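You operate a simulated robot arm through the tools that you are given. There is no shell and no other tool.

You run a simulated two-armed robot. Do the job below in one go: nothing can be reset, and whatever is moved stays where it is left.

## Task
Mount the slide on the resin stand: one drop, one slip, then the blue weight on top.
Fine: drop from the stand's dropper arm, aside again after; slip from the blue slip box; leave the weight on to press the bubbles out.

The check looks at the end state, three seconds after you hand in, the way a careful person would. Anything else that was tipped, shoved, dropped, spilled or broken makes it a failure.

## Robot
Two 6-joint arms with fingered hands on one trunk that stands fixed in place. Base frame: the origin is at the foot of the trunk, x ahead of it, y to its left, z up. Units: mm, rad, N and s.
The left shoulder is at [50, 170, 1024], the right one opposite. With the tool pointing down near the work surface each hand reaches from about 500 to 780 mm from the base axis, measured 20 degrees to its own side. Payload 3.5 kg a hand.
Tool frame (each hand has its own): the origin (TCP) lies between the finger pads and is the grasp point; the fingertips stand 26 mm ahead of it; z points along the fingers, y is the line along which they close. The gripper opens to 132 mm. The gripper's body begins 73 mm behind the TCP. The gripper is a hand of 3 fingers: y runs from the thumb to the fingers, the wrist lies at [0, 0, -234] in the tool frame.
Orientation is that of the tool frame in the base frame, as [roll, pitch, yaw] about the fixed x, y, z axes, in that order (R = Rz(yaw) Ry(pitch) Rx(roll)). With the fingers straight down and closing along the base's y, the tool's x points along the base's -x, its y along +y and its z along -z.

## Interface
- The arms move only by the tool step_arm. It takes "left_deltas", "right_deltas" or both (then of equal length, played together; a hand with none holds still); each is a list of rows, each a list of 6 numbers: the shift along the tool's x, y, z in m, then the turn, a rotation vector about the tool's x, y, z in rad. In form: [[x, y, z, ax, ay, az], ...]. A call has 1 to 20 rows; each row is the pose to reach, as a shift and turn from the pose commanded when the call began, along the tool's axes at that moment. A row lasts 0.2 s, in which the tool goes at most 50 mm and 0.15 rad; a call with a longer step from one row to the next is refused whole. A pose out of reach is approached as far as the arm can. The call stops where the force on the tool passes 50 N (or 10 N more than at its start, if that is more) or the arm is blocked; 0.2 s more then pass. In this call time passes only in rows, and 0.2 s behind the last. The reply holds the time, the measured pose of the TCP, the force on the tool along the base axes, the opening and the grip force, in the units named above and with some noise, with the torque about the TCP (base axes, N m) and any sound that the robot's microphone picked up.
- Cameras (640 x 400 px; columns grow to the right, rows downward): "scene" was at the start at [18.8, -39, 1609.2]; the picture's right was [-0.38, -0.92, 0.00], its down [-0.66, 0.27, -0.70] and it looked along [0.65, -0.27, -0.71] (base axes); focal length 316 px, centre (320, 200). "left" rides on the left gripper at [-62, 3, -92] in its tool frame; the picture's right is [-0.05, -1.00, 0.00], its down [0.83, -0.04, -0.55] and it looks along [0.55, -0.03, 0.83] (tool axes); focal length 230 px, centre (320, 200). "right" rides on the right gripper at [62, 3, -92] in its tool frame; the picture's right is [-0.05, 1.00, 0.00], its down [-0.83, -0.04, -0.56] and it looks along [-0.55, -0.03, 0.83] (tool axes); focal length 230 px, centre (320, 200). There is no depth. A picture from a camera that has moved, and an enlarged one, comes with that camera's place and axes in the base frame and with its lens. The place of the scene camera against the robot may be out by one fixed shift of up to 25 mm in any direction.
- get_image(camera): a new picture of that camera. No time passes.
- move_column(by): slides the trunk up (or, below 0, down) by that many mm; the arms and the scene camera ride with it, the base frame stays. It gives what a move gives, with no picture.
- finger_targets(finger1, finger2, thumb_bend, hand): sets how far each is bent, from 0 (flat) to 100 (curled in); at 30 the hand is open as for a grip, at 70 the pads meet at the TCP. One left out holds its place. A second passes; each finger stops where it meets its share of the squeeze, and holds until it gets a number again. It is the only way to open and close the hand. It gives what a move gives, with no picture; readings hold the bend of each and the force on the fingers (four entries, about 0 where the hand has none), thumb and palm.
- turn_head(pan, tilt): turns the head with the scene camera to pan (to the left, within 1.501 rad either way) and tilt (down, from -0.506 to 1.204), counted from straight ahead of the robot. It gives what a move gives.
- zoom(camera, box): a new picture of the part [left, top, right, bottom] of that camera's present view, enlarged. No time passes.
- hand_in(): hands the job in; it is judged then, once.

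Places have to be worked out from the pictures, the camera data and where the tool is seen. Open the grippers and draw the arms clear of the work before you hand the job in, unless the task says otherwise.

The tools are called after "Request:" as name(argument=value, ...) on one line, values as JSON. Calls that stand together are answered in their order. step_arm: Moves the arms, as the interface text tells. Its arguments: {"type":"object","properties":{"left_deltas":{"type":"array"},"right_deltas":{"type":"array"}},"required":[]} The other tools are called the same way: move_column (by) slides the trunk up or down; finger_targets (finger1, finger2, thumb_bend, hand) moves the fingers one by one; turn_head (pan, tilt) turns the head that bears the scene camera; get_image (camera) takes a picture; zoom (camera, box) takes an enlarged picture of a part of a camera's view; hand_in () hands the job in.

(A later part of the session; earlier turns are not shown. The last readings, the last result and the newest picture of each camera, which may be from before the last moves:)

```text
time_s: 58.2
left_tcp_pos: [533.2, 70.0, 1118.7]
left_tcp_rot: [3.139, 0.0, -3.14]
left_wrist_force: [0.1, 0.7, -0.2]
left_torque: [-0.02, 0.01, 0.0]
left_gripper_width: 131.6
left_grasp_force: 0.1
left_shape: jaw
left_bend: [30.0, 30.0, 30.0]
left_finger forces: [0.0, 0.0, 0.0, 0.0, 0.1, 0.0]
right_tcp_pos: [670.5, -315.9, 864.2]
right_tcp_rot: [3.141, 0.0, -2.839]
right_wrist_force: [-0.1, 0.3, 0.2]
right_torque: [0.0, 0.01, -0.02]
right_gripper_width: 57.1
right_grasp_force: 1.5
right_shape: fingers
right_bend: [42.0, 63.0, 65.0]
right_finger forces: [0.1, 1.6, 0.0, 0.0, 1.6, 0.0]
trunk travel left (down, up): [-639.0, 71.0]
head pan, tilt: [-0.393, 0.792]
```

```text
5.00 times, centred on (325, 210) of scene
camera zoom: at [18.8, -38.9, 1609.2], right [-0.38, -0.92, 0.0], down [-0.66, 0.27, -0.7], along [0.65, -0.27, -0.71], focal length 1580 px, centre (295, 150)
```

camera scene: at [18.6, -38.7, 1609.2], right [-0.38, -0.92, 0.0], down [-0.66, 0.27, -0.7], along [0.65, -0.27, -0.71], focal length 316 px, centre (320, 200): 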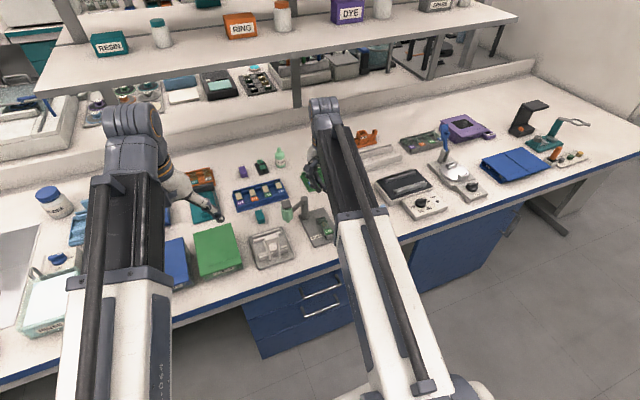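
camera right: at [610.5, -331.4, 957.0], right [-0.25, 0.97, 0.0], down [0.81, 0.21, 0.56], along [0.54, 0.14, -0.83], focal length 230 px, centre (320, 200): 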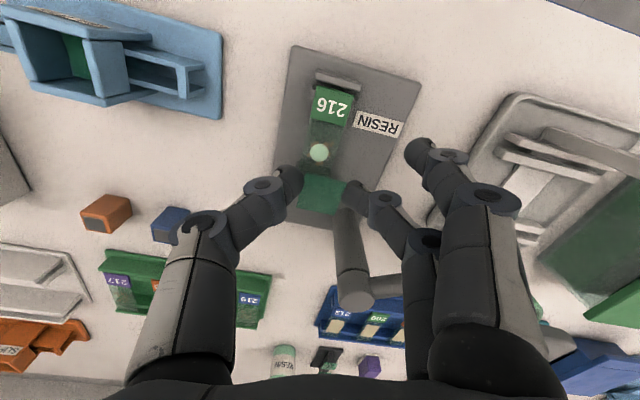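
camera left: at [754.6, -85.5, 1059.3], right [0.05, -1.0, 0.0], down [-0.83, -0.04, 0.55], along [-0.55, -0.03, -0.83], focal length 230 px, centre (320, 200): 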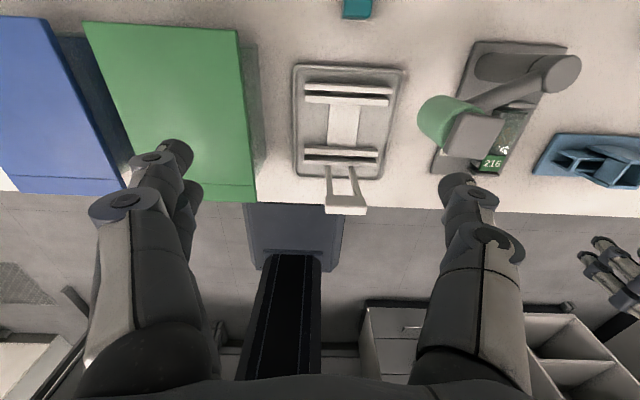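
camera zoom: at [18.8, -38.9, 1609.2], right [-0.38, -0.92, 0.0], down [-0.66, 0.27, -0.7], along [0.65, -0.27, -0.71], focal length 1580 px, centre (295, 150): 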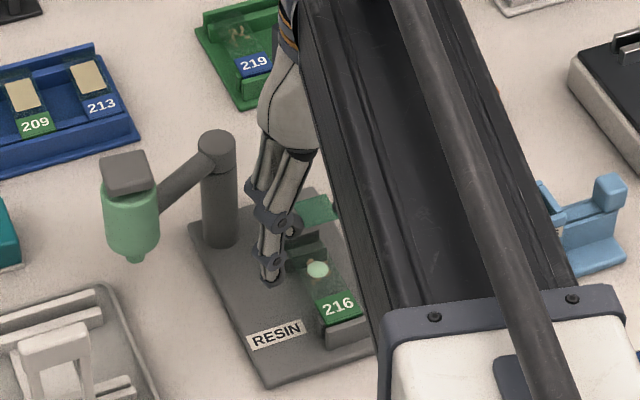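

The drop is at (677.5, −314.6) and the held slip's centre at about (677.6, −314). I lower it toward the slide, stopping a bit above to check.

Request:
step_arm(right_deltas=[[0, -0.0003, 0.012, 0, 0, 0], [0, -0.0005, 0.024, 0, 0, 0], [0, -0.0005, 0.036, 0, 0, 0], [0, -0.0005, 0.046, 0, 0, 0]])

Request:
zoom(camera="right", box=[240, 90, 400, 230])

Request:
zoom(camera="scene", box=[300, 195, 350, 240])

```text
time_s: 59.2
left_tcp_pos: [531.8, 69.5, 1119.0]
left_tcp_rot: [3.14, 0.0, 3.141]
left_wrist_force: [-0.5, 0.1, 0.5]
left_torque: [0.01, -0.03, 0.0]
left_gripper_width: 132.3
left_grasp_force: 0.0
left_shape: jaw
left_bend: [30.0, 30.0, 30.0]
left_finger forces: [0.0, 0.0, 0.0, 0.0, 0.1, 0.0]
right_tcp_pos: [670.2, -317.5, 819.2]
right_tcp_rot: [-3.14, 0.0, -2.842]
right_wrist_force: [0.4, -0.4, 0.9]
right_torque: [0.01, 0.01, -0.03]
right_gripper_width: 57.2
right_grasp_force: 1.8
right_shape: fingers
right_bend: [42.0, 63.0, 65.0]
right_finger forces: [0.0, 1.7, 0.0, 0.0, 1.7, 0.0]
trunk travel left (down, up): [-639.0, 71.0]
head pan, tilt: [-0.393, 0.792]
```

```text
2.86 times, centred on (320, 160) of right
camera zoom: at [610.9, -332.0, 911.5], right [-0.25, 0.97, 0.0], down [0.81, 0.2, 0.56], along [0.54, 0.14, -0.83], focal length 657 px, centre (320, 314)
```

zoom: 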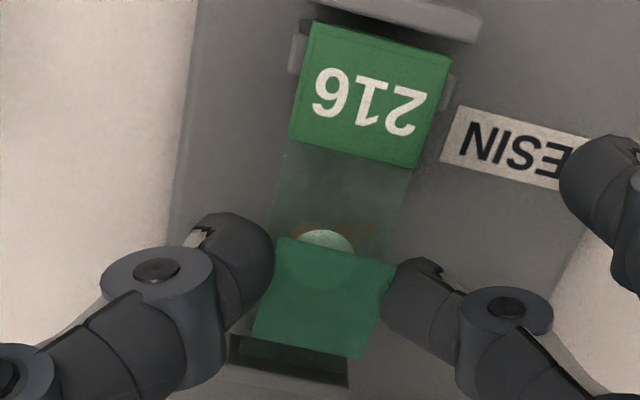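

```text
8.89 times, centred on (325, 218) of scene
camera zoom: at [18.8, -39.0, 1609.3], right [-0.38, -0.92, 0.0], down [-0.66, 0.27, -0.7], along [0.65, -0.27, -0.71], focal length 2810 px, centre (276, 44)
```

zoom: 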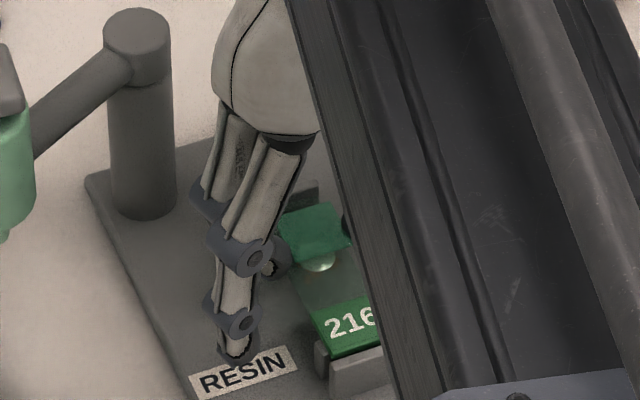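

The slip is centred over the drop, about 14 mm above the slide. Finger1's tip is near the plate, so I curl it a bit, then lower further.

Request:
finger_targets(hand="right", finger1=51)

Request:
step_arm(right_deltas=[[0, 0, 0.002, 0, 0, 0], [0, 0, 0.004, 0, 0, 0], [0, 0, 0.006, 0, 0, 0], [0, 0, 0.0075, 0, 0, 0]])

Request:
zoom(camera="right", box=[240, 90, 400, 230])

Request:
zoom(camera="scene", box=[305, 200, 345, 240])

```text
time_s: 60.2
left_tcp_pos: [532.8, 71.1, 1119.8]
left_tcp_rot: [3.14, -0.001, -3.14]
left_wrist_force: [0.4, 0.1, -0.1]
left_torque: [-0.04, -0.01, -0.05]
left_gripper_width: 131.8
left_grasp_force: 0.0
left_shape: jaw
left_bend: [30.0, 30.0, 30.0]
left_finger forces: [0.0, 0.0, 0.1, 0.0, 0.0, 0.0]
right_tcp_pos: [671.0, -316.9, 819.8]
right_tcp_rot: [-3.141, 0.0, -2.842]
right_wrist_force: [0.2, 0.0, -0.3]
right_torque: [-0.02, -0.01, 0.02]
right_gripper_width: 43.0
right_grasp_force: 1.6
right_shape: fingers
right_bend: [51.0, 63.0, 65.0]
right_finger forces: [0.1, 1.7, 0.0, 0.0, 1.7, 0.0]
trunk travel left (down, up): [-639.0, 71.0]
head pan, tilt: [-0.393, 0.792]
```

```text
time_s: 61.2
left_tcp_pos: [531.6, 70.2, 1120.0]
left_tcp_rot: [3.139, 0.001, 3.141]
left_wrist_force: [-0.6, 0.4, -1.1]
left_torque: [-0.03, 0.04, 0.04]
left_gripper_width: 131.8
left_grasp_force: 0.1
left_shape: jaw
left_bend: [30.0, 30.0, 30.0]
left_finger forces: [0.0, 0.1, 0.1, 0.1, 0.0, 0.0]
right_tcp_pos: [670.8, -316.7, 810.3]
right_tcp_rot: [-3.141, 0.002, -2.841]
right_wrist_force: [-0.3, 0.4, 1.2]
right_torque: [-0.01, 0.0, 0.0]
right_gripper_width: 42.9
right_grasp_force: 1.5
right_shape: fingers
right_bend: [51.0, 63.0, 65.0]
right_finger forces: [0.0, 1.6, 0.0, 0.0, 2.2, 0.0]
trunk travel left (down, up): [-639.0, 71.0]
head pan, tilt: [-0.393, 0.792]
```

```text
2.86 times, centred on (320, 160) of right
camera zoom: at [610.9, -331.9, 903.4], right [-0.25, 0.97, 0.0], down [0.81, 0.2, 0.56], along [0.54, 0.14, -0.83], focal length 657 px, centre (320, 314)
```

zoom: 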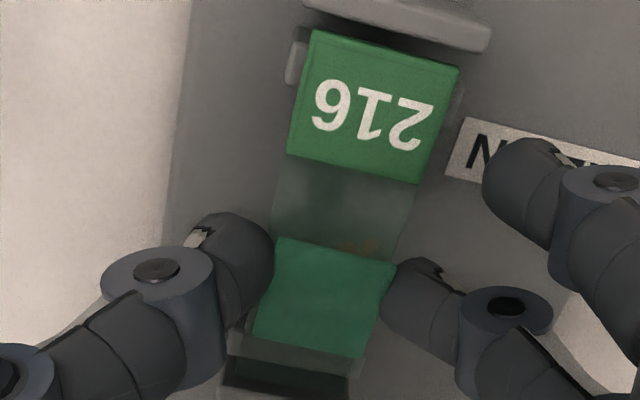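

```text
10.00 times, centred on (325, 220) of scene
camera zoom: at [18.7, -39.0, 1609.3], right [-0.38, -0.92, 0.0], down [-0.66, 0.27, -0.7], along [0.65, -0.27, -0.71], focal length 3161 px, centre (270, 0)
```

zoom: 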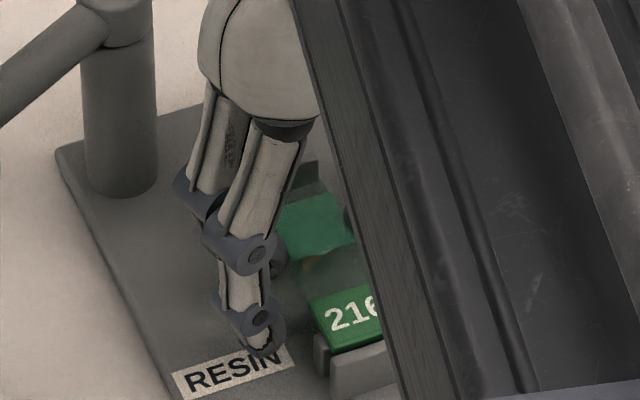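

Slip about 6 mm above the slide and well centred. I go down in 1 mm steps watching for contact.

Request:
step_arm(right_deltas=[[0, 0, 0.001, 0, 0, 0], [0, 0, 0.002, 0, 0, 0], [0, 0, 0.003, 0, 0, 0]])

Request:
zoom(camera="right", box=[240, 90, 400, 230])

```text
time_s: 62.0
left_tcp_pos: [533.0, 70.2, 1118.9]
left_tcp_rot: [3.141, 0.003, -3.142]
left_wrist_force: [-0.3, -0.4, 0.6]
left_torque: [-0.02, -0.02, 0.0]
left_gripper_width: 131.8
left_grasp_force: 0.0
left_shape: jaw
left_bend: [30.0, 30.0, 30.0]
left_finger forces: [0.0, 0.0, 0.1, 0.0, 0.1, 0.1]
right_tcp_pos: [670.8, -315.6, 809.1]
right_tcp_rot: [-3.141, 0.0, -2.84]
right_wrist_force: [-0.4, -1.8, 6.0]
right_torque: [-0.04, -0.07, -0.01]
right_gripper_width: 43.2
right_grasp_force: 3.4
right_shape: fingers
right_bend: [51.0, 64.0, 65.0]
right_finger forces: [0.1, 1.8, 0.0, 0.0, 5.0, 0.0]
trunk travel left (down, up): [-639.0, 71.0]
head pan, tilt: [-0.393, 0.792]
```

```text
2.86 times, centred on (320, 160) of right
camera zoom: at [610.5, -331.7, 900.6], right [-0.25, 0.97, 0.0], down [0.81, 0.2, 0.56], along [0.54, 0.14, -0.83], focal length 657 px, centre (320, 314)
```

zoom: 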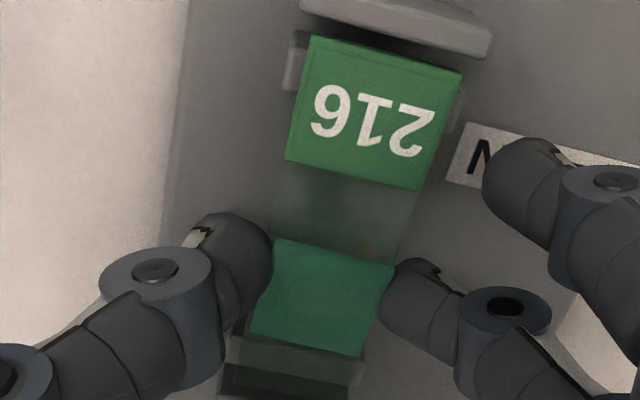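

The thumb tip just touched the slide's edge (6 N up). I back off 1.5 mm so nothing presses on the slide before releasing.

Request:
step_arm(right_deltas=[[0, -0.0002, -0.001, 0, 0, 0], [0, -0.0004, -0.0015, 0, 0, 0]])

Request:
zoom(camera="right", box=[240, 90, 400, 230])

```text
time_s: 62.6
left_tcp_pos: [532.2, 69.3, 1119.0]
left_tcp_rot: [3.141, 0.0, -3.141]
left_wrist_force: [0.0, 0.0, -0.1]
left_torque: [0.01, 0.03, -0.03]
left_gripper_width: 131.7
left_grasp_force: 0.0
left_shape: jaw
left_bend: [30.0, 30.0, 30.0]
left_finger forces: [0.1, 0.1, 0.1, 0.0, 0.1, 0.2]
right_tcp_pos: [670.9, -317.1, 809.2]
right_tcp_rot: [3.141, 0.001, -2.84]
right_wrist_force: [0.4, -0.3, 2.6]
right_torque: [-0.02, -0.01, 0.02]
right_gripper_width: 42.7
right_grasp_force: 2.6
right_shape: fingers
right_bend: [51.0, 64.0, 66.0]
right_finger forces: [0.1, 1.7, 0.0, 0.1, 2.9, 0.1]
trunk travel left (down, up): [-639.0, 71.0]
head pan, tilt: [-0.393, 0.792]
```

```text
2.86 times, centred on (320, 160) of right
camera zoom: at [610.7, -332.1, 901.9], right [-0.25, 0.97, 0.0], down [0.81, 0.2, 0.56], along [0.54, 0.14, -0.83], focal length 657 px, centre (320, 314)
```

zoom: 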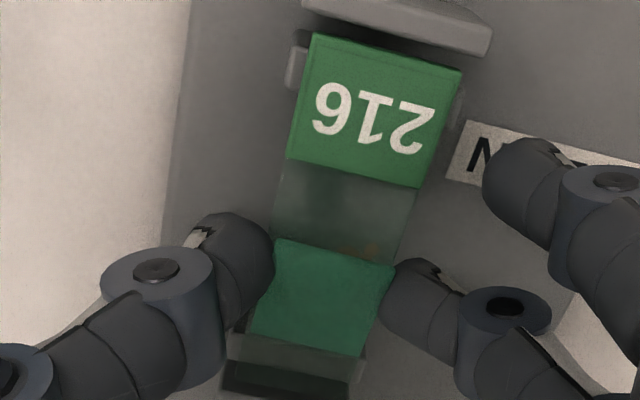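

A light touch (2.6 N) remains at the thumb, so I raise 1 mm more.

Request:
step_arm(right_deltas=[[0, -0.0003, -0.001, 0, 0, 0]])

```text
time_s: 63.0
left_tcp_pos: [533.0, 70.9, 1118.9]
left_tcp_rot: [3.14, 0.0, -3.142]
left_wrist_force: [-0.1, -0.2, -1.2]
left_torque: [0.04, 0.02, 0.01]
left_gripper_width: 131.9
left_grasp_force: 0.1
left_shape: jaw
left_bend: [30.0, 30.0, 30.0]
left_finger forces: [0.0, 0.0, 0.0, 0.0, 0.1, 0.0]
right_tcp_pos: [669.7, -318.2, 811.1]
right_tcp_rot: [3.141, 0.0, -2.841]
right_wrist_force: [-0.1, -0.3, 1.0]
right_torque: [0.01, 0.0, 0.0]
right_gripper_width: 42.8
right_grasp_force: 1.4
right_shape: fingers
right_bend: [51.0, 63.0, 65.0]
right_finger forces: [0.0, 1.3, 0.0, 0.1, 1.7, 0.0]
trunk travel left (down, up): [-639.0, 71.0]
head pan, tilt: [-0.393, 0.792]
```

Contact is gone (grip 1.3–1.7 N only). I release both sides by equal amounts so the slip drops flat onto the resin.

Request:
finger_targets(hand="right", finger2=58, thumb_bend=59)

Request:
zoom(camera="right", box=[240, 90, 400, 230])

Request:
zoom(camera="scene", box=[305, 200, 345, 240])

```text
time_s: 64.0
left_tcp_pos: [532.7, 69.8, 1119.5]
left_tcp_rot: [3.14, 0.0, -3.141]
left_wrist_force: [0.1, -1.1, 0.1]
left_torque: [-0.02, 0.0, 0.0]
left_gripper_width: 131.9
left_grasp_force: 0.1
left_shape: jaw
left_bend: [30.0, 30.0, 30.0]
left_finger forces: [0.0, 0.0, 0.1, 0.1, 0.0, 0.0]
right_tcp_pos: [669.4, -316.7, 811.7]
right_tcp_rot: [-3.141, 0.0, -2.841]
right_wrist_force: [0.6, 0.1, -0.7]
right_torque: [-0.04, 0.02, 0.01]
right_gripper_width: 51.5
right_grasp_force: 0.1
right_shape: fingers
right_bend: [51.0, 57.0, 59.0]
right_finger forces: [0.1, 0.1, 0.0, 0.0, 0.0, 0.0]
trunk travel left (down, up): [-639.0, 71.0]
head pan, tilt: [-0.393, 0.792]
```

```text
2.86 times, centred on (320, 160) of right
camera zoom: at [610.8, -332.2, 903.2], right [-0.25, 0.97, 0.0], down [0.81, 0.2, 0.56], along [0.54, 0.14, -0.83], focal length 657 px, centre (320, 314)
```

zoom: 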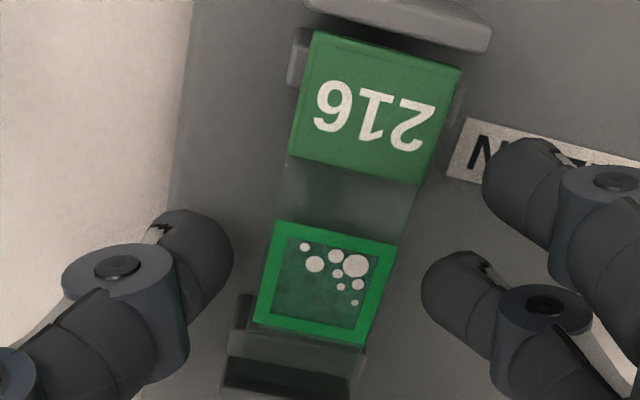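

```text
10.00 times, centred on (325, 220) of scene
camera zoom: at [18.8, -39.0, 1609.2], right [-0.38, -0.92, 0.0], down [-0.66, 0.27, -0.7], along [0.65, -0.27, -0.71], focal length 3161 px, centre (270, 0)
```

zoom: 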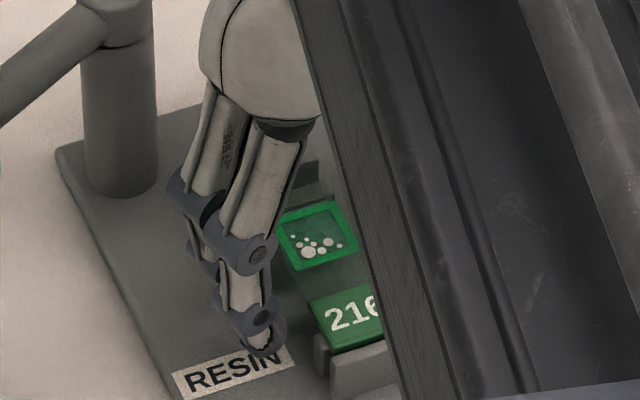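

The slip lies flat and centred at (678, −314) on the slide; bubbles show under it, to be pressed out by the weight. I lift straight up and move to look at the blue weight.

Request:
step_arm(right_deltas=[[0, 0, -0.01, 0, 0, 0], [0, 0, -0.03, 0, 0, 0], [0, 0, -0.06, 0, 0, 0], [0, 0, -0.1, 0, 0, 0]])

Request:
zoom(camera="right", box=[240, 50, 400, 200])

```text
time_s: 65.0
left_tcp_pos: [533.4, 69.8, 1119.5]
left_tcp_rot: [-3.141, 0.0, 3.14]
left_wrist_force: [0.4, 0.4, -0.1]
left_torque: [0.02, 0.01, -0.01]
left_gripper_width: 132.1
left_grasp_force: 0.1
left_shape: jaw
left_bend: [30.0, 30.0, 30.0]
left_finger forces: [0.1, 0.0, 0.0, 0.0, 0.0, 0.0]
right_tcp_pos: [672.2, -317.6, 910.5]
right_tcp_rot: [3.141, -0.001, -2.84]
right_wrist_force: [0.4, -0.3, -0.6]
right_torque: [-0.01, -0.02, 0.0]
right_gripper_width: 51.5
right_grasp_force: 0.2
right_shape: fingers
right_bend: [51.0, 57.0, 59.0]
right_finger forces: [0.0, 0.1, 0.0, 0.0, 0.0, 0.0]
trunk travel left (down, up): [-639.0, 71.0]
head pan, tilt: [-0.393, 0.792]
```

```text
2.67 times, centred on (320, 125) of right
camera zoom: at [612.2, -332.4, 1003.4], right [-0.25, 0.97, 0.0], down [0.81, 0.2, 0.56], along [0.54, 0.14, -0.83], focal length 614 px, centre (320, 400)
```

zoom: 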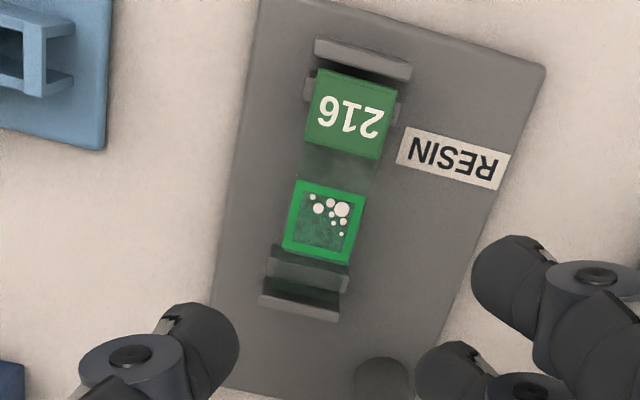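

The slip is well placed. I move over toward the blue weight and look at it with the wrist camera.

Request:
step_arm(right_deltas=[[0.0132, -0.0282, -0.02, 0, 0, 0.08], [0.0264, -0.0564, -0.02, 0, 0, 0.16], [0.0397, -0.0846, -0.02, 0, 0, 0.24], [0.0529, -0.1128, -0.02, 0, 0, 0.302]])

Request:
get_image(camera="right")

Request:
zoom(camera="right", box=[240, 150, 400, 290])

Request:
zoom(camera="scene", box=[310, 160, 380, 220])

```text
time_s: 66.0
left_tcp_pos: [531.9, 69.9, 1118.6]
left_tcp_rot: [3.14, 0.001, -3.141]
left_wrist_force: [0.7, 1.2, -0.6]
left_torque: [-0.01, 0.01, 0.01]
left_gripper_width: 132.0
left_grasp_force: 0.0
left_shape: jaw
left_bend: [30.0, 30.0, 30.0]
left_finger forces: [0.0, 0.1, 0.1, 0.1, 0.0, 0.0]
right_tcp_pos: [654.2, -441.9, 931.7]
right_tcp_rot: [-3.141, 0.001, 3.14]
right_wrist_force: [0.4, 1.0, -0.7]
right_torque: [-0.01, -0.02, 0.02]
right_gripper_width: 51.2
right_grasp_force: 0.0
right_shape: fingers
right_bend: [51.0, 57.0, 59.0]
right_finger forces: [0.1, 0.1, 0.0, 0.1, 0.1, 0.1]
trunk travel left (down, up): [-639.0, 71.0]
head pan, tilt: [-0.393, 0.792]
```

```text
taken
camera right: at [592.8, -438.2, 1023.8], right [0.05, 1.0, 0.0], down [0.83, -0.05, 0.56], along [0.55, -0.03, -0.83], focal length 230 px, centre (320, 200)
```

right: 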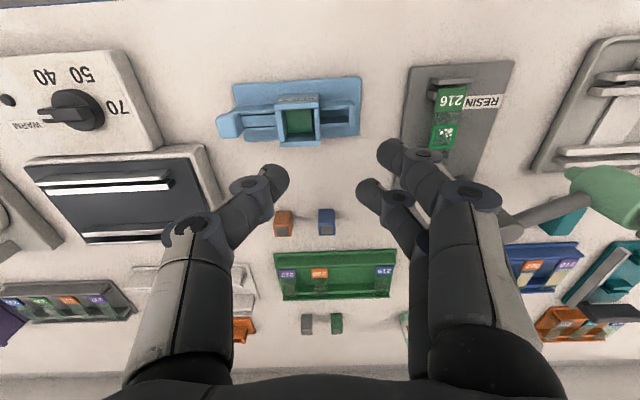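

```text
2.86 times, centred on (320, 220) of right
camera zoom: at [592.8, -438.2, 1023.8], right [0.05, 1.0, 0.0], down [0.83, -0.05, 0.56], along [0.55, -0.03, -0.83], focal length 657 px, centre (320, 143)
```

zoom: 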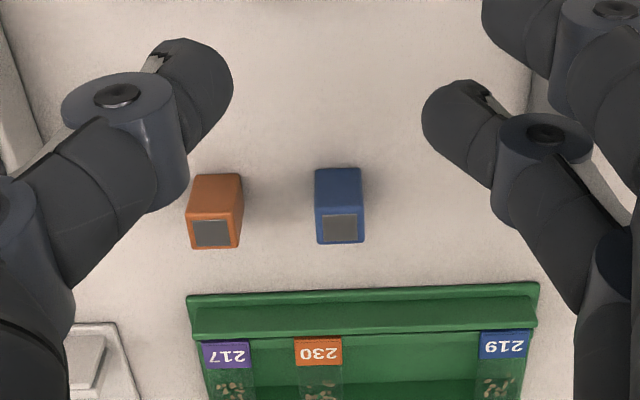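

```text
6.67 times, centred on (345, 190) of scene
camera zoom: at [18.7, -39.2, 1609.2], right [-0.38, -0.92, 0.0], down [-0.66, 0.27, -0.7], along [0.65, -0.27, -0.71], focal length 2107 px, centre (153, 267)
```

zoom: 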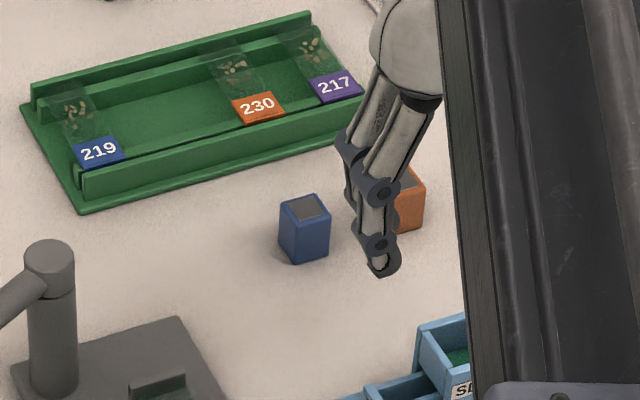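

I zoom in tighter on the blue weight to get its size, height and orientation.

Request:
zoom(camera="right", box=[305, 195, 355, 245])

Request:
zoom(camera="scene", box=[330, 180, 360, 210])

```text
8.00 times, centred on (330, 220) of right
camera zoom: at [592.8, -438.2, 1023.8], right [0.05, 1.0, 0.0], down [0.83, -0.05, 0.56], along [0.55, -0.03, -0.83], focal length 1841 px, centre (240, 40)
```

zoom: 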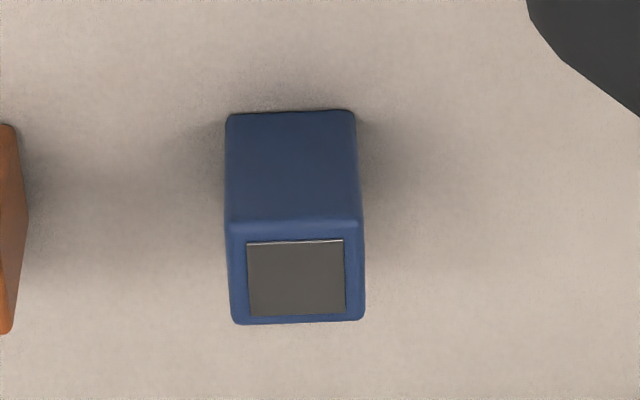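

```text
13.33 times, centred on (345, 195) of scene
camera zoom: at [18.7, -39.2, 1609.2], right [-0.38, -0.92, 0.0], down [-0.66, 0.27, -0.7], along [0.65, -0.27, -0.71], focal length 4215 px, centre (-13, 267)
```

zoom: 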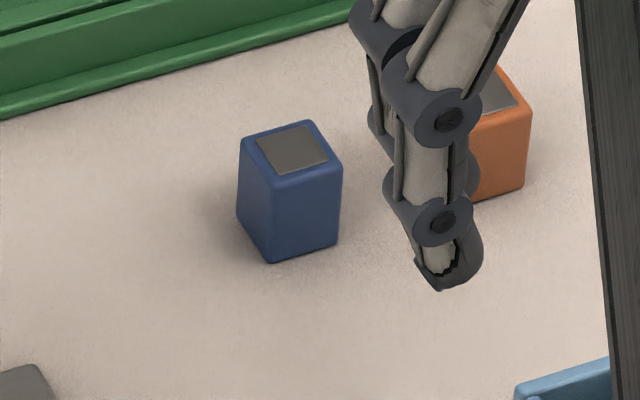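

The weight is about 22×22×32 mm, upright and axis-aligned, centred near (795, −440), beyond straight-down reach. I open the hand to ~48 mm and approach with a 40° forward tilt.

Request:
finger_targets(hand="right", finger1=56, finger2=56, thumb_bend=56)

Request:
step_arm(right_deltas=[[-0.0216, 0.0003, 0.005, 0, -0.116, 0], [-0.0432, 0.0006, 0.015, 0, -0.233, 0], [-0.0648, 0.0009, 0.03, 0, -0.349, 0], [-0.0864, 0.0012, 0.045, 0, -0.465, 0], [-0.108, 0.0015, 0.06, 0, -0.582, 0], [-0.1295, 0.002, 0.072, 0, -0.698, 0]])

Request:
get_image(camera="right")

Request:
zoom(camera="scene", box=[310, 160, 400, 230])

```text
time_s: 67.0
left_tcp_pos: [533.9, 70.9, 1119.7]
left_tcp_rot: [3.14, 0.0, 3.14]
left_wrist_force: [0.4, -0.5, 0.3]
left_torque: [-0.01, 0.0, -0.02]
left_gripper_width: 131.7
left_grasp_force: 0.1
left_shape: jaw
left_bend: [30.0, 30.0, 30.0]
left_finger forces: [0.1, 0.0, 0.0, 0.0, 0.1, 0.1]
right_tcp_pos: [653.6, -441.8, 931.0]
right_tcp_rot: [-3.14, 0.0, 3.14]
right_wrist_force: [-0.3, -0.2, 0.6]
right_torque: [-0.04, -0.01, -0.02]
right_gripper_width: 47.9
right_grasp_force: 0.0
right_shape: fingers
right_bend: [56.0, 56.0, 56.0]
right_finger forces: [0.2, 0.1, 0.0, 0.0, 0.0, 0.1]
trunk travel left (down, up): [-639.0, 71.0]
head pan, tilt: [-0.393, 0.792]
```

```text
time_s: 68.4
left_tcp_pos: [534.5, 70.7, 1118.7]
left_tcp_rot: [3.139, -0.001, -3.141]
left_wrist_force: [0.3, 0.0, -0.4]
left_torque: [-0.01, 0.0, 0.03]
left_gripper_width: 132.0
left_grasp_force: 0.0
left_shape: jaw
left_bend: [30.0, 30.0, 30.0]
left_finger forces: [0.1, 0.0, 0.1, 0.0, 0.0, 0.0]
right_tcp_pos: [782.7, -437.9, 858.7]
right_tcp_rot: [3.141, 0.701, 3.137]
right_wrist_force: [-0.4, 0.0, -0.1]
right_torque: [0.01, -0.01, 0.01]
right_gripper_width: 48.1
right_grasp_force: 0.0
right_shape: fingers
right_bend: [56.0, 56.0, 56.0]
right_finger forces: [0.0, 0.1, 0.0, 0.1, 0.1, 0.0]
trunk travel left (down, up): [-639.0, 71.0]
head pan, tilt: [-0.393, 0.792]
```

```text
taken
camera right: at [675.8, -434.9, 889.0], right [0.04, 1.0, 0.03], down [0.28, -0.04, 0.96], along [0.96, -0.03, -0.28], focal length 230 px, centre (320, 200)
```

right: 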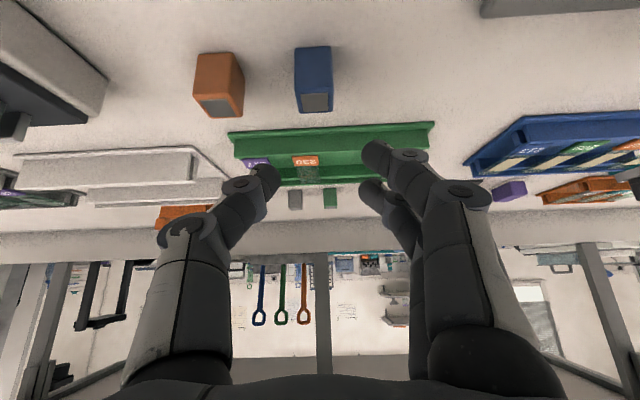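

```text
5.71 times, centred on (355, 195) of scene
camera zoom: at [18.9, -39.1, 1609.3], right [-0.38, -0.92, 0.0], down [-0.66, 0.27, -0.7], along [0.65, -0.27, -0.71], focal length 1806 px, centre (120, 229)
```

zoom: 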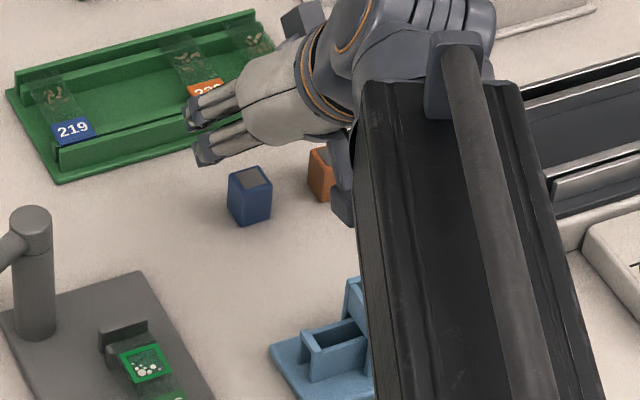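

The tilted pose is reached at (783, −438, 859). I verify the weight's position relative to the hand from this view.

Request:
zoom(camera="right", box=[230, 30, 400, 200])

```text
2.35 times, centred on (315, 115) of right
camera zoom: at [675.8, -434.9, 889.0], right [0.04, 1.0, 0.03], down [0.28, -0.04, 0.96], along [0.96, -0.03, -0.28], focal length 541 px, centre (332, 400)
```

zoom: 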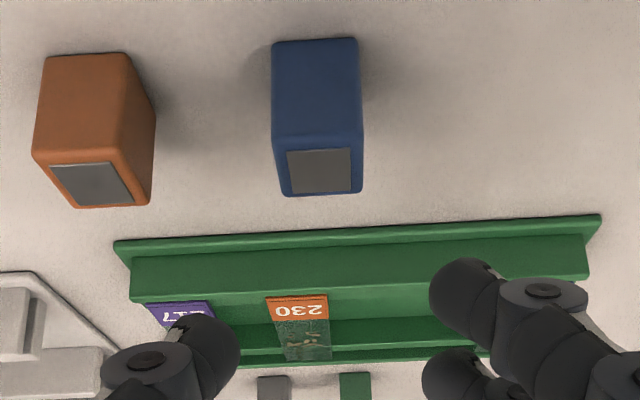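

The weight centre refines to (796, −440), top about z 789. I shift slightly and descend vertically with the fingers on both sides of it.

Request:
step_arm(right_deltas=[[0.0094, -0.0021, 0.012, 0, 0, 0], [0.0187, -0.0021, 0.0241, 0, 0, 0], [0.0281, -0.0021, 0.0361, 0, 0, 0]])

Request:
zoom(camera="right", box=[220, 60, 420, 240])

Request:
zoom(camera="scene", box=[320, 170, 380, 220])

```text
time_s: 69.2
left_tcp_pos: [533.8, 69.5, 1118.3]
left_tcp_rot: [3.141, 0.002, -3.141]
left_wrist_force: [0.3, -0.1, 0.1]
left_torque: [-0.02, 0.01, 0.01]
left_gripper_width: 131.9
left_grasp_force: 0.2
left_shape: jaw
left_bend: [30.0, 30.0, 30.0]
left_finger forces: [0.0, 0.0, 0.0, 0.0, 0.0, 0.1]
right_tcp_pos: [783.2, -440.5, 812.4]
right_tcp_rot: [3.141, 0.699, 3.139]
right_wrist_force: [0.3, -0.3, -0.8]
right_torque: [0.01, -0.01, 0.0]
right_gripper_width: 48.0
right_grasp_force: 0.0
right_shape: fingers
right_bend: [56.0, 56.0, 56.0]
right_finger forces: [0.1, 0.1, 0.0, 0.0, 0.1, 0.0]
trunk travel left (down, up): [-639.0, 71.0]
head pan, tilt: [-0.393, 0.792]
```

```text
2.22 times, centred on (320, 150) of right
camera zoom: at [678.0, -436.5, 843.9], right [0.04, 1.0, 0.03], down [0.28, -0.04, 0.96], along [0.96, -0.03, -0.28], focal length 511 px, centre (320, 311)
```

zoom: 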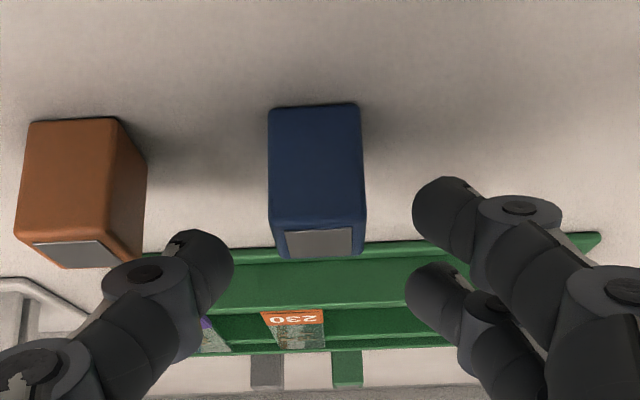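

```text
8.00 times, centred on (350, 195) of scene
camera zoom: at [18.8, -39.0, 1609.3], right [-0.38, -0.92, 0.0], down [-0.66, 0.27, -0.7], along [0.65, -0.27, -0.71], focal length 2529 px, centre (80, 240)
```

zoom: 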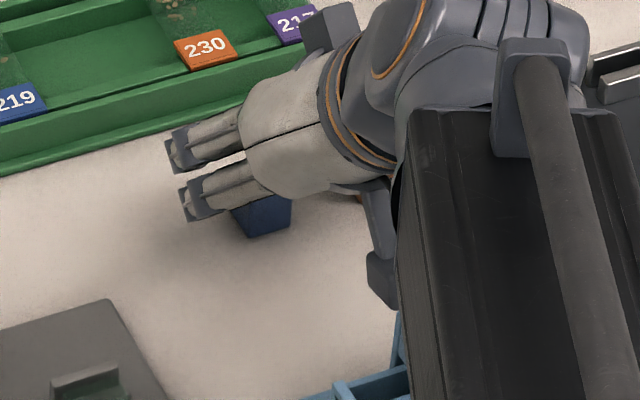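

The hand is centred on the weight in y. I descend the remaining ~20 mm in small steps, watching for bench contact.

Request:
step_arm(right_deltas=[[0.0032, 0, 0.0038, 0, 0, 0], [0.0064, 0, 0.0077, 0, 0, 0], [0.0097, 0, 0.0115, 0, 0, 0], [0.0129, 0, 0.0153, 0, 0, 0]])

Request:
zoom(camera="right", box=[220, 80, 420, 260])

Request:
zoom(camera="scene", box=[330, 180, 370, 215])

```text
time_s: 70.2
left_tcp_pos: [533.4, 72.1, 1120.1]
left_tcp_rot: [3.14, 0.001, -3.141]
left_wrist_force: [-0.6, 0.1, 0.5]
left_torque: [0.0, 0.0, 0.01]
left_gripper_width: 131.9
left_grasp_force: 0.1
left_shape: jaw
left_bend: [30.0, 30.0, 30.0]
left_finger forces: [0.0, 0.0, 0.1, 0.0, 0.0, 0.0]
right_tcp_pos: [784.0, -438.4, 795.5]
right_tcp_rot: [-3.141, 0.701, 3.141]
right_wrist_force: [-0.2, 1.0, 11.9]
right_torque: [0.09, 0.87, -0.05]
right_gripper_width: 47.8
right_grasp_force: 1.6
right_shape: fingers
right_bend: [56.0, 56.0, 56.0]
right_finger forces: [3.5, 0.1, 0.0, 0.0, 0.0, 0.0]
trunk travel left (down, up): [-639.0, 71.0]
head pan, tilt: [-0.393, 0.792]
```

```text
2.22 times, centred on (320, 170) of right
camera zoom: at [678.1, -436.8, 826.2], right [0.04, 1.0, 0.03], down [0.28, -0.04, 0.96], along [0.96, -0.03, -0.28], focal length 511 px, centre (320, 267)
```

zoom: 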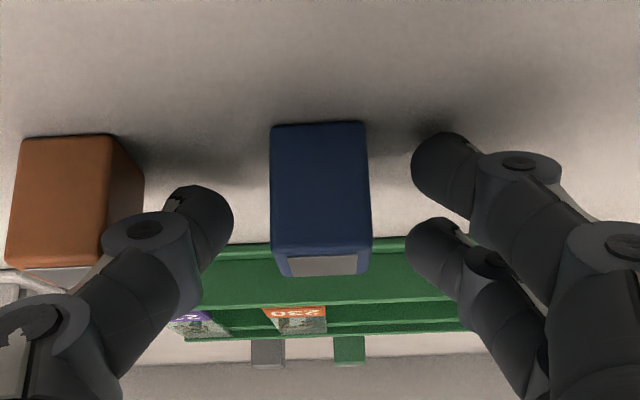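

```text
11.43 times, centred on (350, 198) of scene
camera zoom: at [17.7, -38.3, 1609.6], right [-0.38, -0.92, 0.0], down [-0.66, 0.27, -0.7], along [0.65, -0.27, -0.71], focal length 3613 px, centre (-23, 229)
```

zoom: 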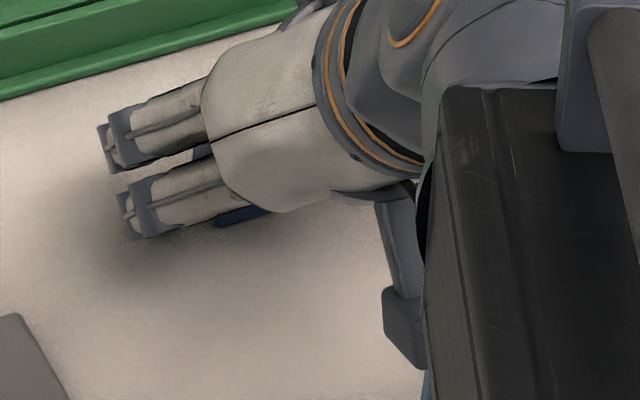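

Finger1's tip touched the bench (12 N) since open fingers reach further. I raise 3 mm, half-close the fingers (which shortens them), then lower again.

Request:
step_arm(right_deltas=[[-0.0019, 0, -0.0023, 0, 0, 0], [-0.0026, 0, -0.0031, 0, 0, 0]])

Request:
finger_targets(hand="right", finger1=61, finger2=61, thumb_bend=61)

Request:
zoom(camera="right", box=[220, 80, 420, 260])

```text
time_s: 70.8
left_tcp_pos: [532.5, 70.2, 1120.3]
left_tcp_rot: [3.14, 0.001, 3.141]
left_wrist_force: [0.5, -0.7, -1.0]
left_torque: [0.02, 0.01, 0.01]
left_gripper_width: 132.1
left_grasp_force: 0.0
left_shape: jaw
left_bend: [30.0, 30.0, 30.0]
left_finger forces: [0.0, 0.1, 0.1, 0.0, 0.0, 0.0]
right_tcp_pos: [784.3, -441.3, 796.0]
right_tcp_rot: [-3.141, 0.696, 3.139]
right_wrist_force: [0.8, -0.4, 0.5]
right_torque: [-0.02, 0.0, 0.03]
right_gripper_width: 47.9
right_grasp_force: 0.0
right_shape: fingers
right_bend: [56.0, 56.0, 56.0]
right_finger forces: [0.1, 0.1, 0.0, 0.0, 0.0, 0.1]
trunk travel left (down, up): [-639.0, 71.0]
head pan, tilt: [-0.393, 0.792]
```

```text
time_s: 71.8
left_tcp_pos: [533.0, 70.4, 1118.5]
left_tcp_rot: [3.14, 0.001, 3.14]
left_wrist_force: [0.2, -0.6, 0.6]
left_torque: [0.01, -0.03, -0.01]
left_gripper_width: 131.7
left_grasp_force: 0.0
left_shape: jaw
left_bend: [30.0, 30.0, 30.0]
left_finger forces: [0.0, 0.0, 0.0, 0.0, 0.0, 0.1]
right_tcp_pos: [785.2, -441.2, 796.4]
right_tcp_rot: [3.14, 0.699, 3.139]
right_wrist_force: [0.0, 0.4, 0.1]
right_torque: [0.01, 0.03, -0.01]
right_gripper_width: 32.5
right_grasp_force: 0.1
right_shape: fingers
right_bend: [61.0, 61.0, 61.0]
right_finger forces: [0.0, 0.1, 0.0, 0.1, 0.0, 0.0]
trunk travel left (down, up): [-639.0, 71.0]
head pan, tilt: [-0.393, 0.792]
```

```text
2.22 times, centred on (320, 170) of right
camera zoom: at [678.5, -437.3, 827.8], right [0.04, 1.0, 0.03], down [0.28, -0.04, 0.96], along [0.96, -0.03, -0.28], focal length 511 px, centre (320, 267)
```

zoom: 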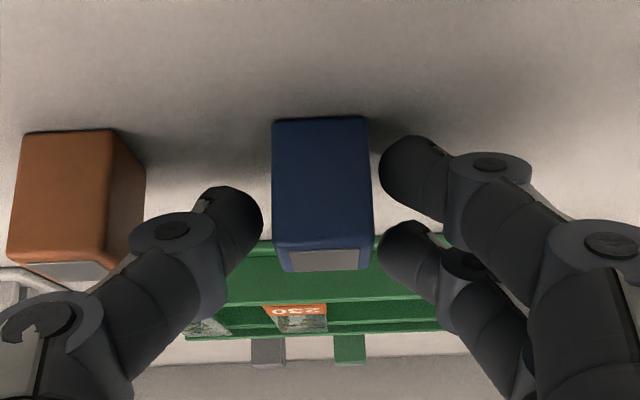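

Contacts look good: finger1 ~11 mm and finger2 ~26 mm above the weight's base, thumb between. I close to grip.

Request:
finger_targets(hand="right", finger1=67, finger2=67, thumb_bend=68)

Request:
zoom(camera="right", box=[220, 80, 420, 260])

```text
time_s: 72.8
left_tcp_pos: [533.0, 70.3, 1119.6]
left_tcp_rot: [3.139, -0.001, -3.14]
left_wrist_force: [0.0, 0.1, -0.2]
left_torque: [-0.01, -0.05, 0.02]
left_gripper_width: 131.9
left_grasp_force: 0.0
left_shape: jaw
left_bend: [30.0, 30.0, 30.0]
left_finger forces: [0.1, 0.0, 0.0, 0.0, 0.0, 0.0]
right_tcp_pos: [785.6, -440.8, 795.7]
right_tcp_rot: [-3.141, 0.696, 3.139]
right_wrist_force: [0.7, -0.1, 0.6]
right_torque: [0.02, 0.05, 0.03]
right_gripper_width: 23.0
right_grasp_force: 4.9
right_shape: fingers
right_bend: [64.0, 64.0, 66.0]
right_finger forces: [2.5, 2.5, 0.1, 0.0, 5.0, 0.0]
trunk travel left (down, up): [-639.0, 71.0]
head pan, tilt: [-0.393, 0.792]
```

```text
2.22 times, centred on (320, 170) of right
camera zoom: at [678.6, -437.4, 827.6], right [0.04, 1.0, 0.03], down [0.28, -0.04, 0.96], along [0.96, -0.03, -0.28], focal length 511 px, centre (320, 267)
```

zoom: 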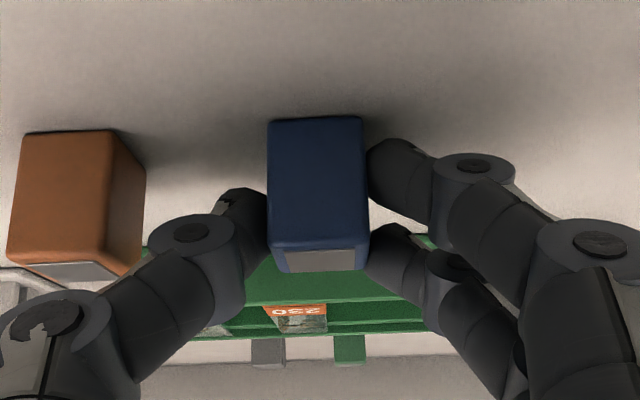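

A balanced three-point grip: 2.5, 2.5 and 5.0 N. I lift slowly straight up.

Request:
step_arm(right_deltas=[[-0.0026, 0, -0.0031, 0, 0, 0], [-0.0077, 0, -0.0092, 0, 0, 0], [-0.0161, 0, -0.0191, 0, 0, 0], [-0.0258, 0, -0.0306, 0, 0, 0]])

Request:
zoom(camera="right", box=[220, 80, 420, 260])

Request:
zoom(camera="scene", box=[320, 160, 380, 220])

```text
time_s: 73.8
left_tcp_pos: [533.3, 70.1, 1119.3]
left_tcp_rot: [3.138, 0.001, -3.141]
left_wrist_force: [-0.2, 0.5, 0.6]
left_torque: [0.02, 0.01, 0.0]
left_gripper_width: 131.9
left_grasp_force: 0.0
left_shape: jaw
left_bend: [30.0, 30.0, 30.0]
left_finger forces: [0.1, 0.1, 0.0, 0.0, 0.0, 0.1]
right_tcp_pos: [783.3, -439.6, 837.2]
right_tcp_rot: [3.141, 0.699, 3.14]
right_wrist_force: [-0.2, 0.5, -1.4]
right_torque: [0.0, -0.01, -0.01]
right_gripper_width: 23.3
right_grasp_force: 5.2
right_shape: fingers
right_bend: [64.0, 64.0, 66.0]
right_finger forces: [2.5, 2.5, 0.0, 0.1, 5.0, 0.0]
trunk travel left (down, up): [-639.0, 71.0]
head pan, tilt: [-0.393, 0.792]
```

```text
2.22 times, centred on (320, 170) of right
camera zoom: at [676.6, -437.3, 868.2], right [0.04, 1.0, 0.03], down [0.28, -0.04, 0.96], along [0.96, -0.03, -0.28], focal length 511 px, centre (320, 267)
```

zoom: 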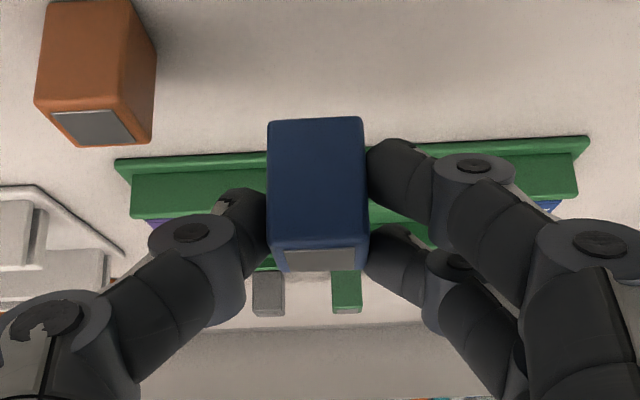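

```text
6.67 times, centred on (350, 190) of scene
camera zoom: at [18.9, -39.0, 1609.2], right [-0.38, -0.92, 0.0], down [-0.66, 0.27, -0.7], along [0.65, -0.27, -0.71], focal length 2107 px, centre (120, 267)
```

zoom: 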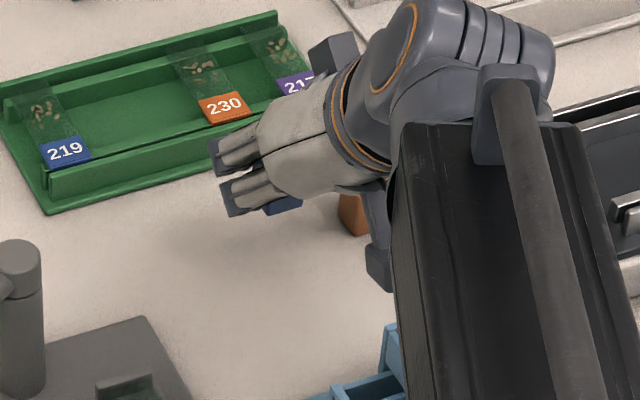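

The weight is up and steady in the grip. I raise further and carry it diagonally to above the slip at a safe height.

Request:
step_arm(right_deltas=[[-0.0135, 0, -0.016, 0, 0, 0], [-0.027, 0, -0.0321, 0, 0, 0], [-0.012, 0.0212, -0.0447, 0, 0, 0], [0.0029, 0.0423, -0.0572, 0, 0, 0], [0.0178, 0.0635, -0.0698, 0, 0, 0], [0.0328, 0.0847, -0.0824, 0, 0, 0], [0.0477, 0.1058, -0.0949, 0, 0, 0], [0.0626, 0.127, -0.1075, 0, 0, 0]])

Request:
get_image(camera="right")

Request:
zoom(camera="right", box=[220, 40, 420, 240])

Request:
zoom(camera="scene", box=[280, 170, 380, 250])

```text
time_s: 75.6
left_tcp_pos: [533.1, 70.9, 1118.6]
left_tcp_rot: [3.14, -0.002, 3.141]
left_wrist_force: [0.6, -1.1, -0.1]
left_torque: [0.0, 0.02, 0.02]
left_gripper_width: 132.2
left_grasp_force: 0.0
left_shape: jaw
left_bend: [30.0, 30.0, 30.0]
left_finger forces: [0.0, 0.1, 0.1, 0.0, 0.0, 0.0]
right_tcp_pos: [667.5, -311.1, 879.8]
right_tcp_rot: [3.141, 0.698, 3.14]
right_wrist_force: [-0.5, -0.4, -1.4]
right_torque: [0.0, 0.0, 0.0]
right_gripper_width: 22.9
right_grasp_force: 4.9
right_shape: fingers
right_bend: [64.0, 64.0, 66.0]
right_finger forces: [2.4, 2.4, 0.0, 0.0, 4.9, 0.1]
trunk travel left (down, up): [-639.0, 71.0]
head pan, tilt: [-0.393, 0.792]
```

```text
taken
camera right: at [561.3, -309.4, 910.4], right [0.04, 1.0, 0.03], down [0.28, -0.04, 0.96], along [0.96, -0.03, -0.28], focal length 230 px, centre (320, 200)
```

right: 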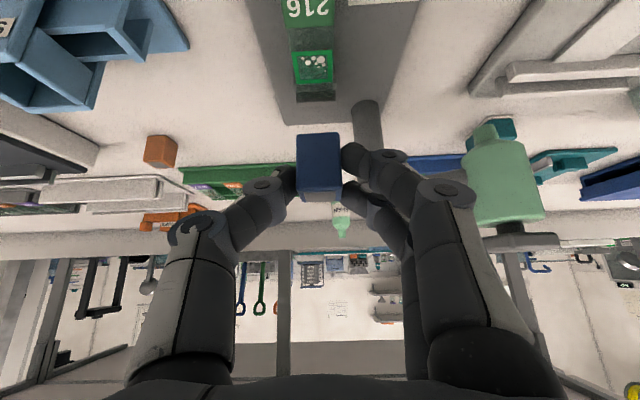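

```text
2.00 times, centred on (320, 140) of right
camera zoom: at [561.3, -309.4, 910.4], right [0.04, 1.0, 0.03], down [0.28, -0.04, 0.96], along [0.96, -0.03, -0.28], focal length 460 px, centre (320, 320)
```

zoom: 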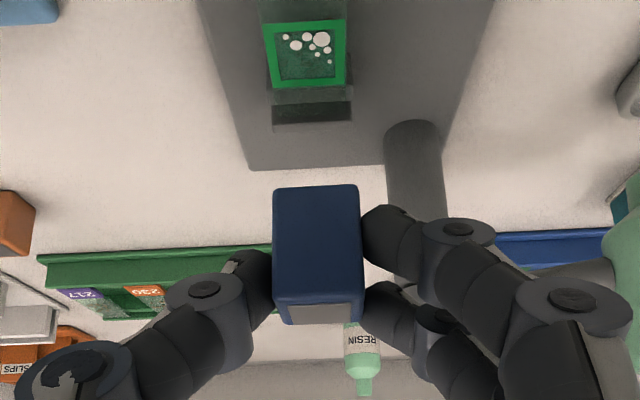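

```text
5.00 times, centred on (330, 210) of scene
camera zoom: at [18.7, -38.9, 1609.3], right [-0.38, -0.92, 0.0], down [-0.66, 0.27, -0.7], along [0.65, -0.27, -0.71], focal length 1580 px, centre (270, 150)
```

zoom: 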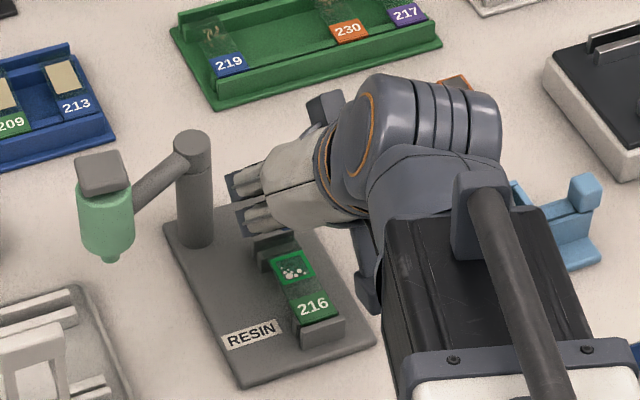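

Slip centre reads (677.5, −314.6) and the weight is about 2 mm off in x and y. I correct and lower until the weight's base is ~10 mm above the slip.

Request:
step_arm(right_deltas=[[0.007, -0.0008, 0.0078, 0, 0, 0], [0.0141, -0.0016, 0.0156, 0, 0, 0], [0.0211, -0.0016, 0.0234, 0, 0, 0], [0.0282, -0.0016, 0.0312, 0, 0, 0]])

Request:
zoom(camera="right", box=[240, 80, 400, 220])

Request:
zoom(camera="scene", box=[305, 195, 345, 235])

```text
time_s: 76.6
left_tcp_pos: [533.4, 69.7, 1119.1]
left_tcp_rot: [3.138, 0.0, 3.14]
left_wrist_force: [0.4, 0.0, 0.1]
left_torque: [-0.04, -0.01, 0.04]
left_gripper_width: 131.8
left_grasp_force: 0.0
left_shape: jaw
left_bend: [30.0, 30.0, 30.0]
left_finger forces: [0.0, 0.1, 0.0, 0.1, 0.1, 0.0]
right_tcp_pos: [668.0, -316.6, 837.0]
right_tcp_rot: [-3.141, 0.697, 3.139]
right_wrist_force: [-0.7, -0.1, -0.5]
right_torque: [-0.02, -0.01, 0.01]
right_gripper_width: 23.2
right_grasp_force: 4.4
right_shape: fingers
right_bend: [64.0, 64.0, 66.0]
right_finger forces: [2.5, 2.4, 0.0, 0.0, 4.8, 0.1]
trunk travel left (down, up): [-639.0, 71.0]
head pan, tilt: [-0.393, 0.792]
```

```text
2.86 times, centred on (320, 150) of right
camera zoom: at [560.7, -312.1, 867.7], right [0.04, 1.0, 0.03], down [0.28, -0.04, 0.96], along [0.96, -0.03, -0.28], focal length 657 px, centre (320, 343)
```

zoom: 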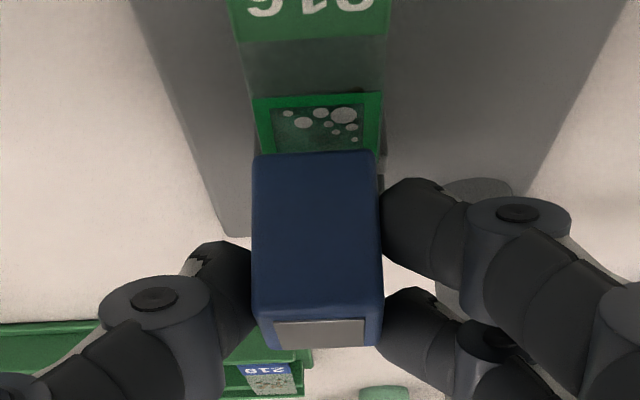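

```text
10.00 times, centred on (325, 215) of scene
camera zoom: at [18.9, -39.0, 1609.2], right [-0.38, -0.92, 0.0], down [-0.66, 0.27, -0.7], along [0.65, -0.27, -0.71], focal length 3161 px, centre (270, 50)
```

zoom: 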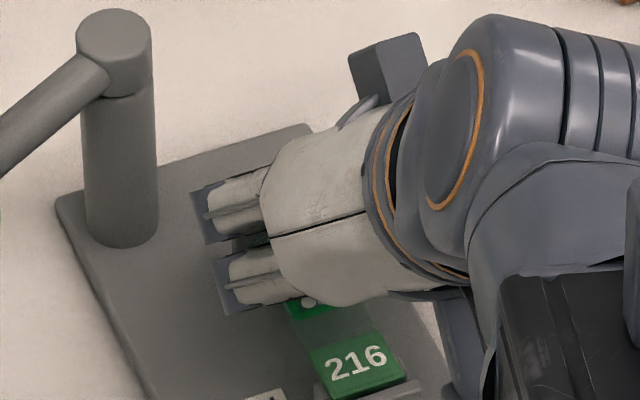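

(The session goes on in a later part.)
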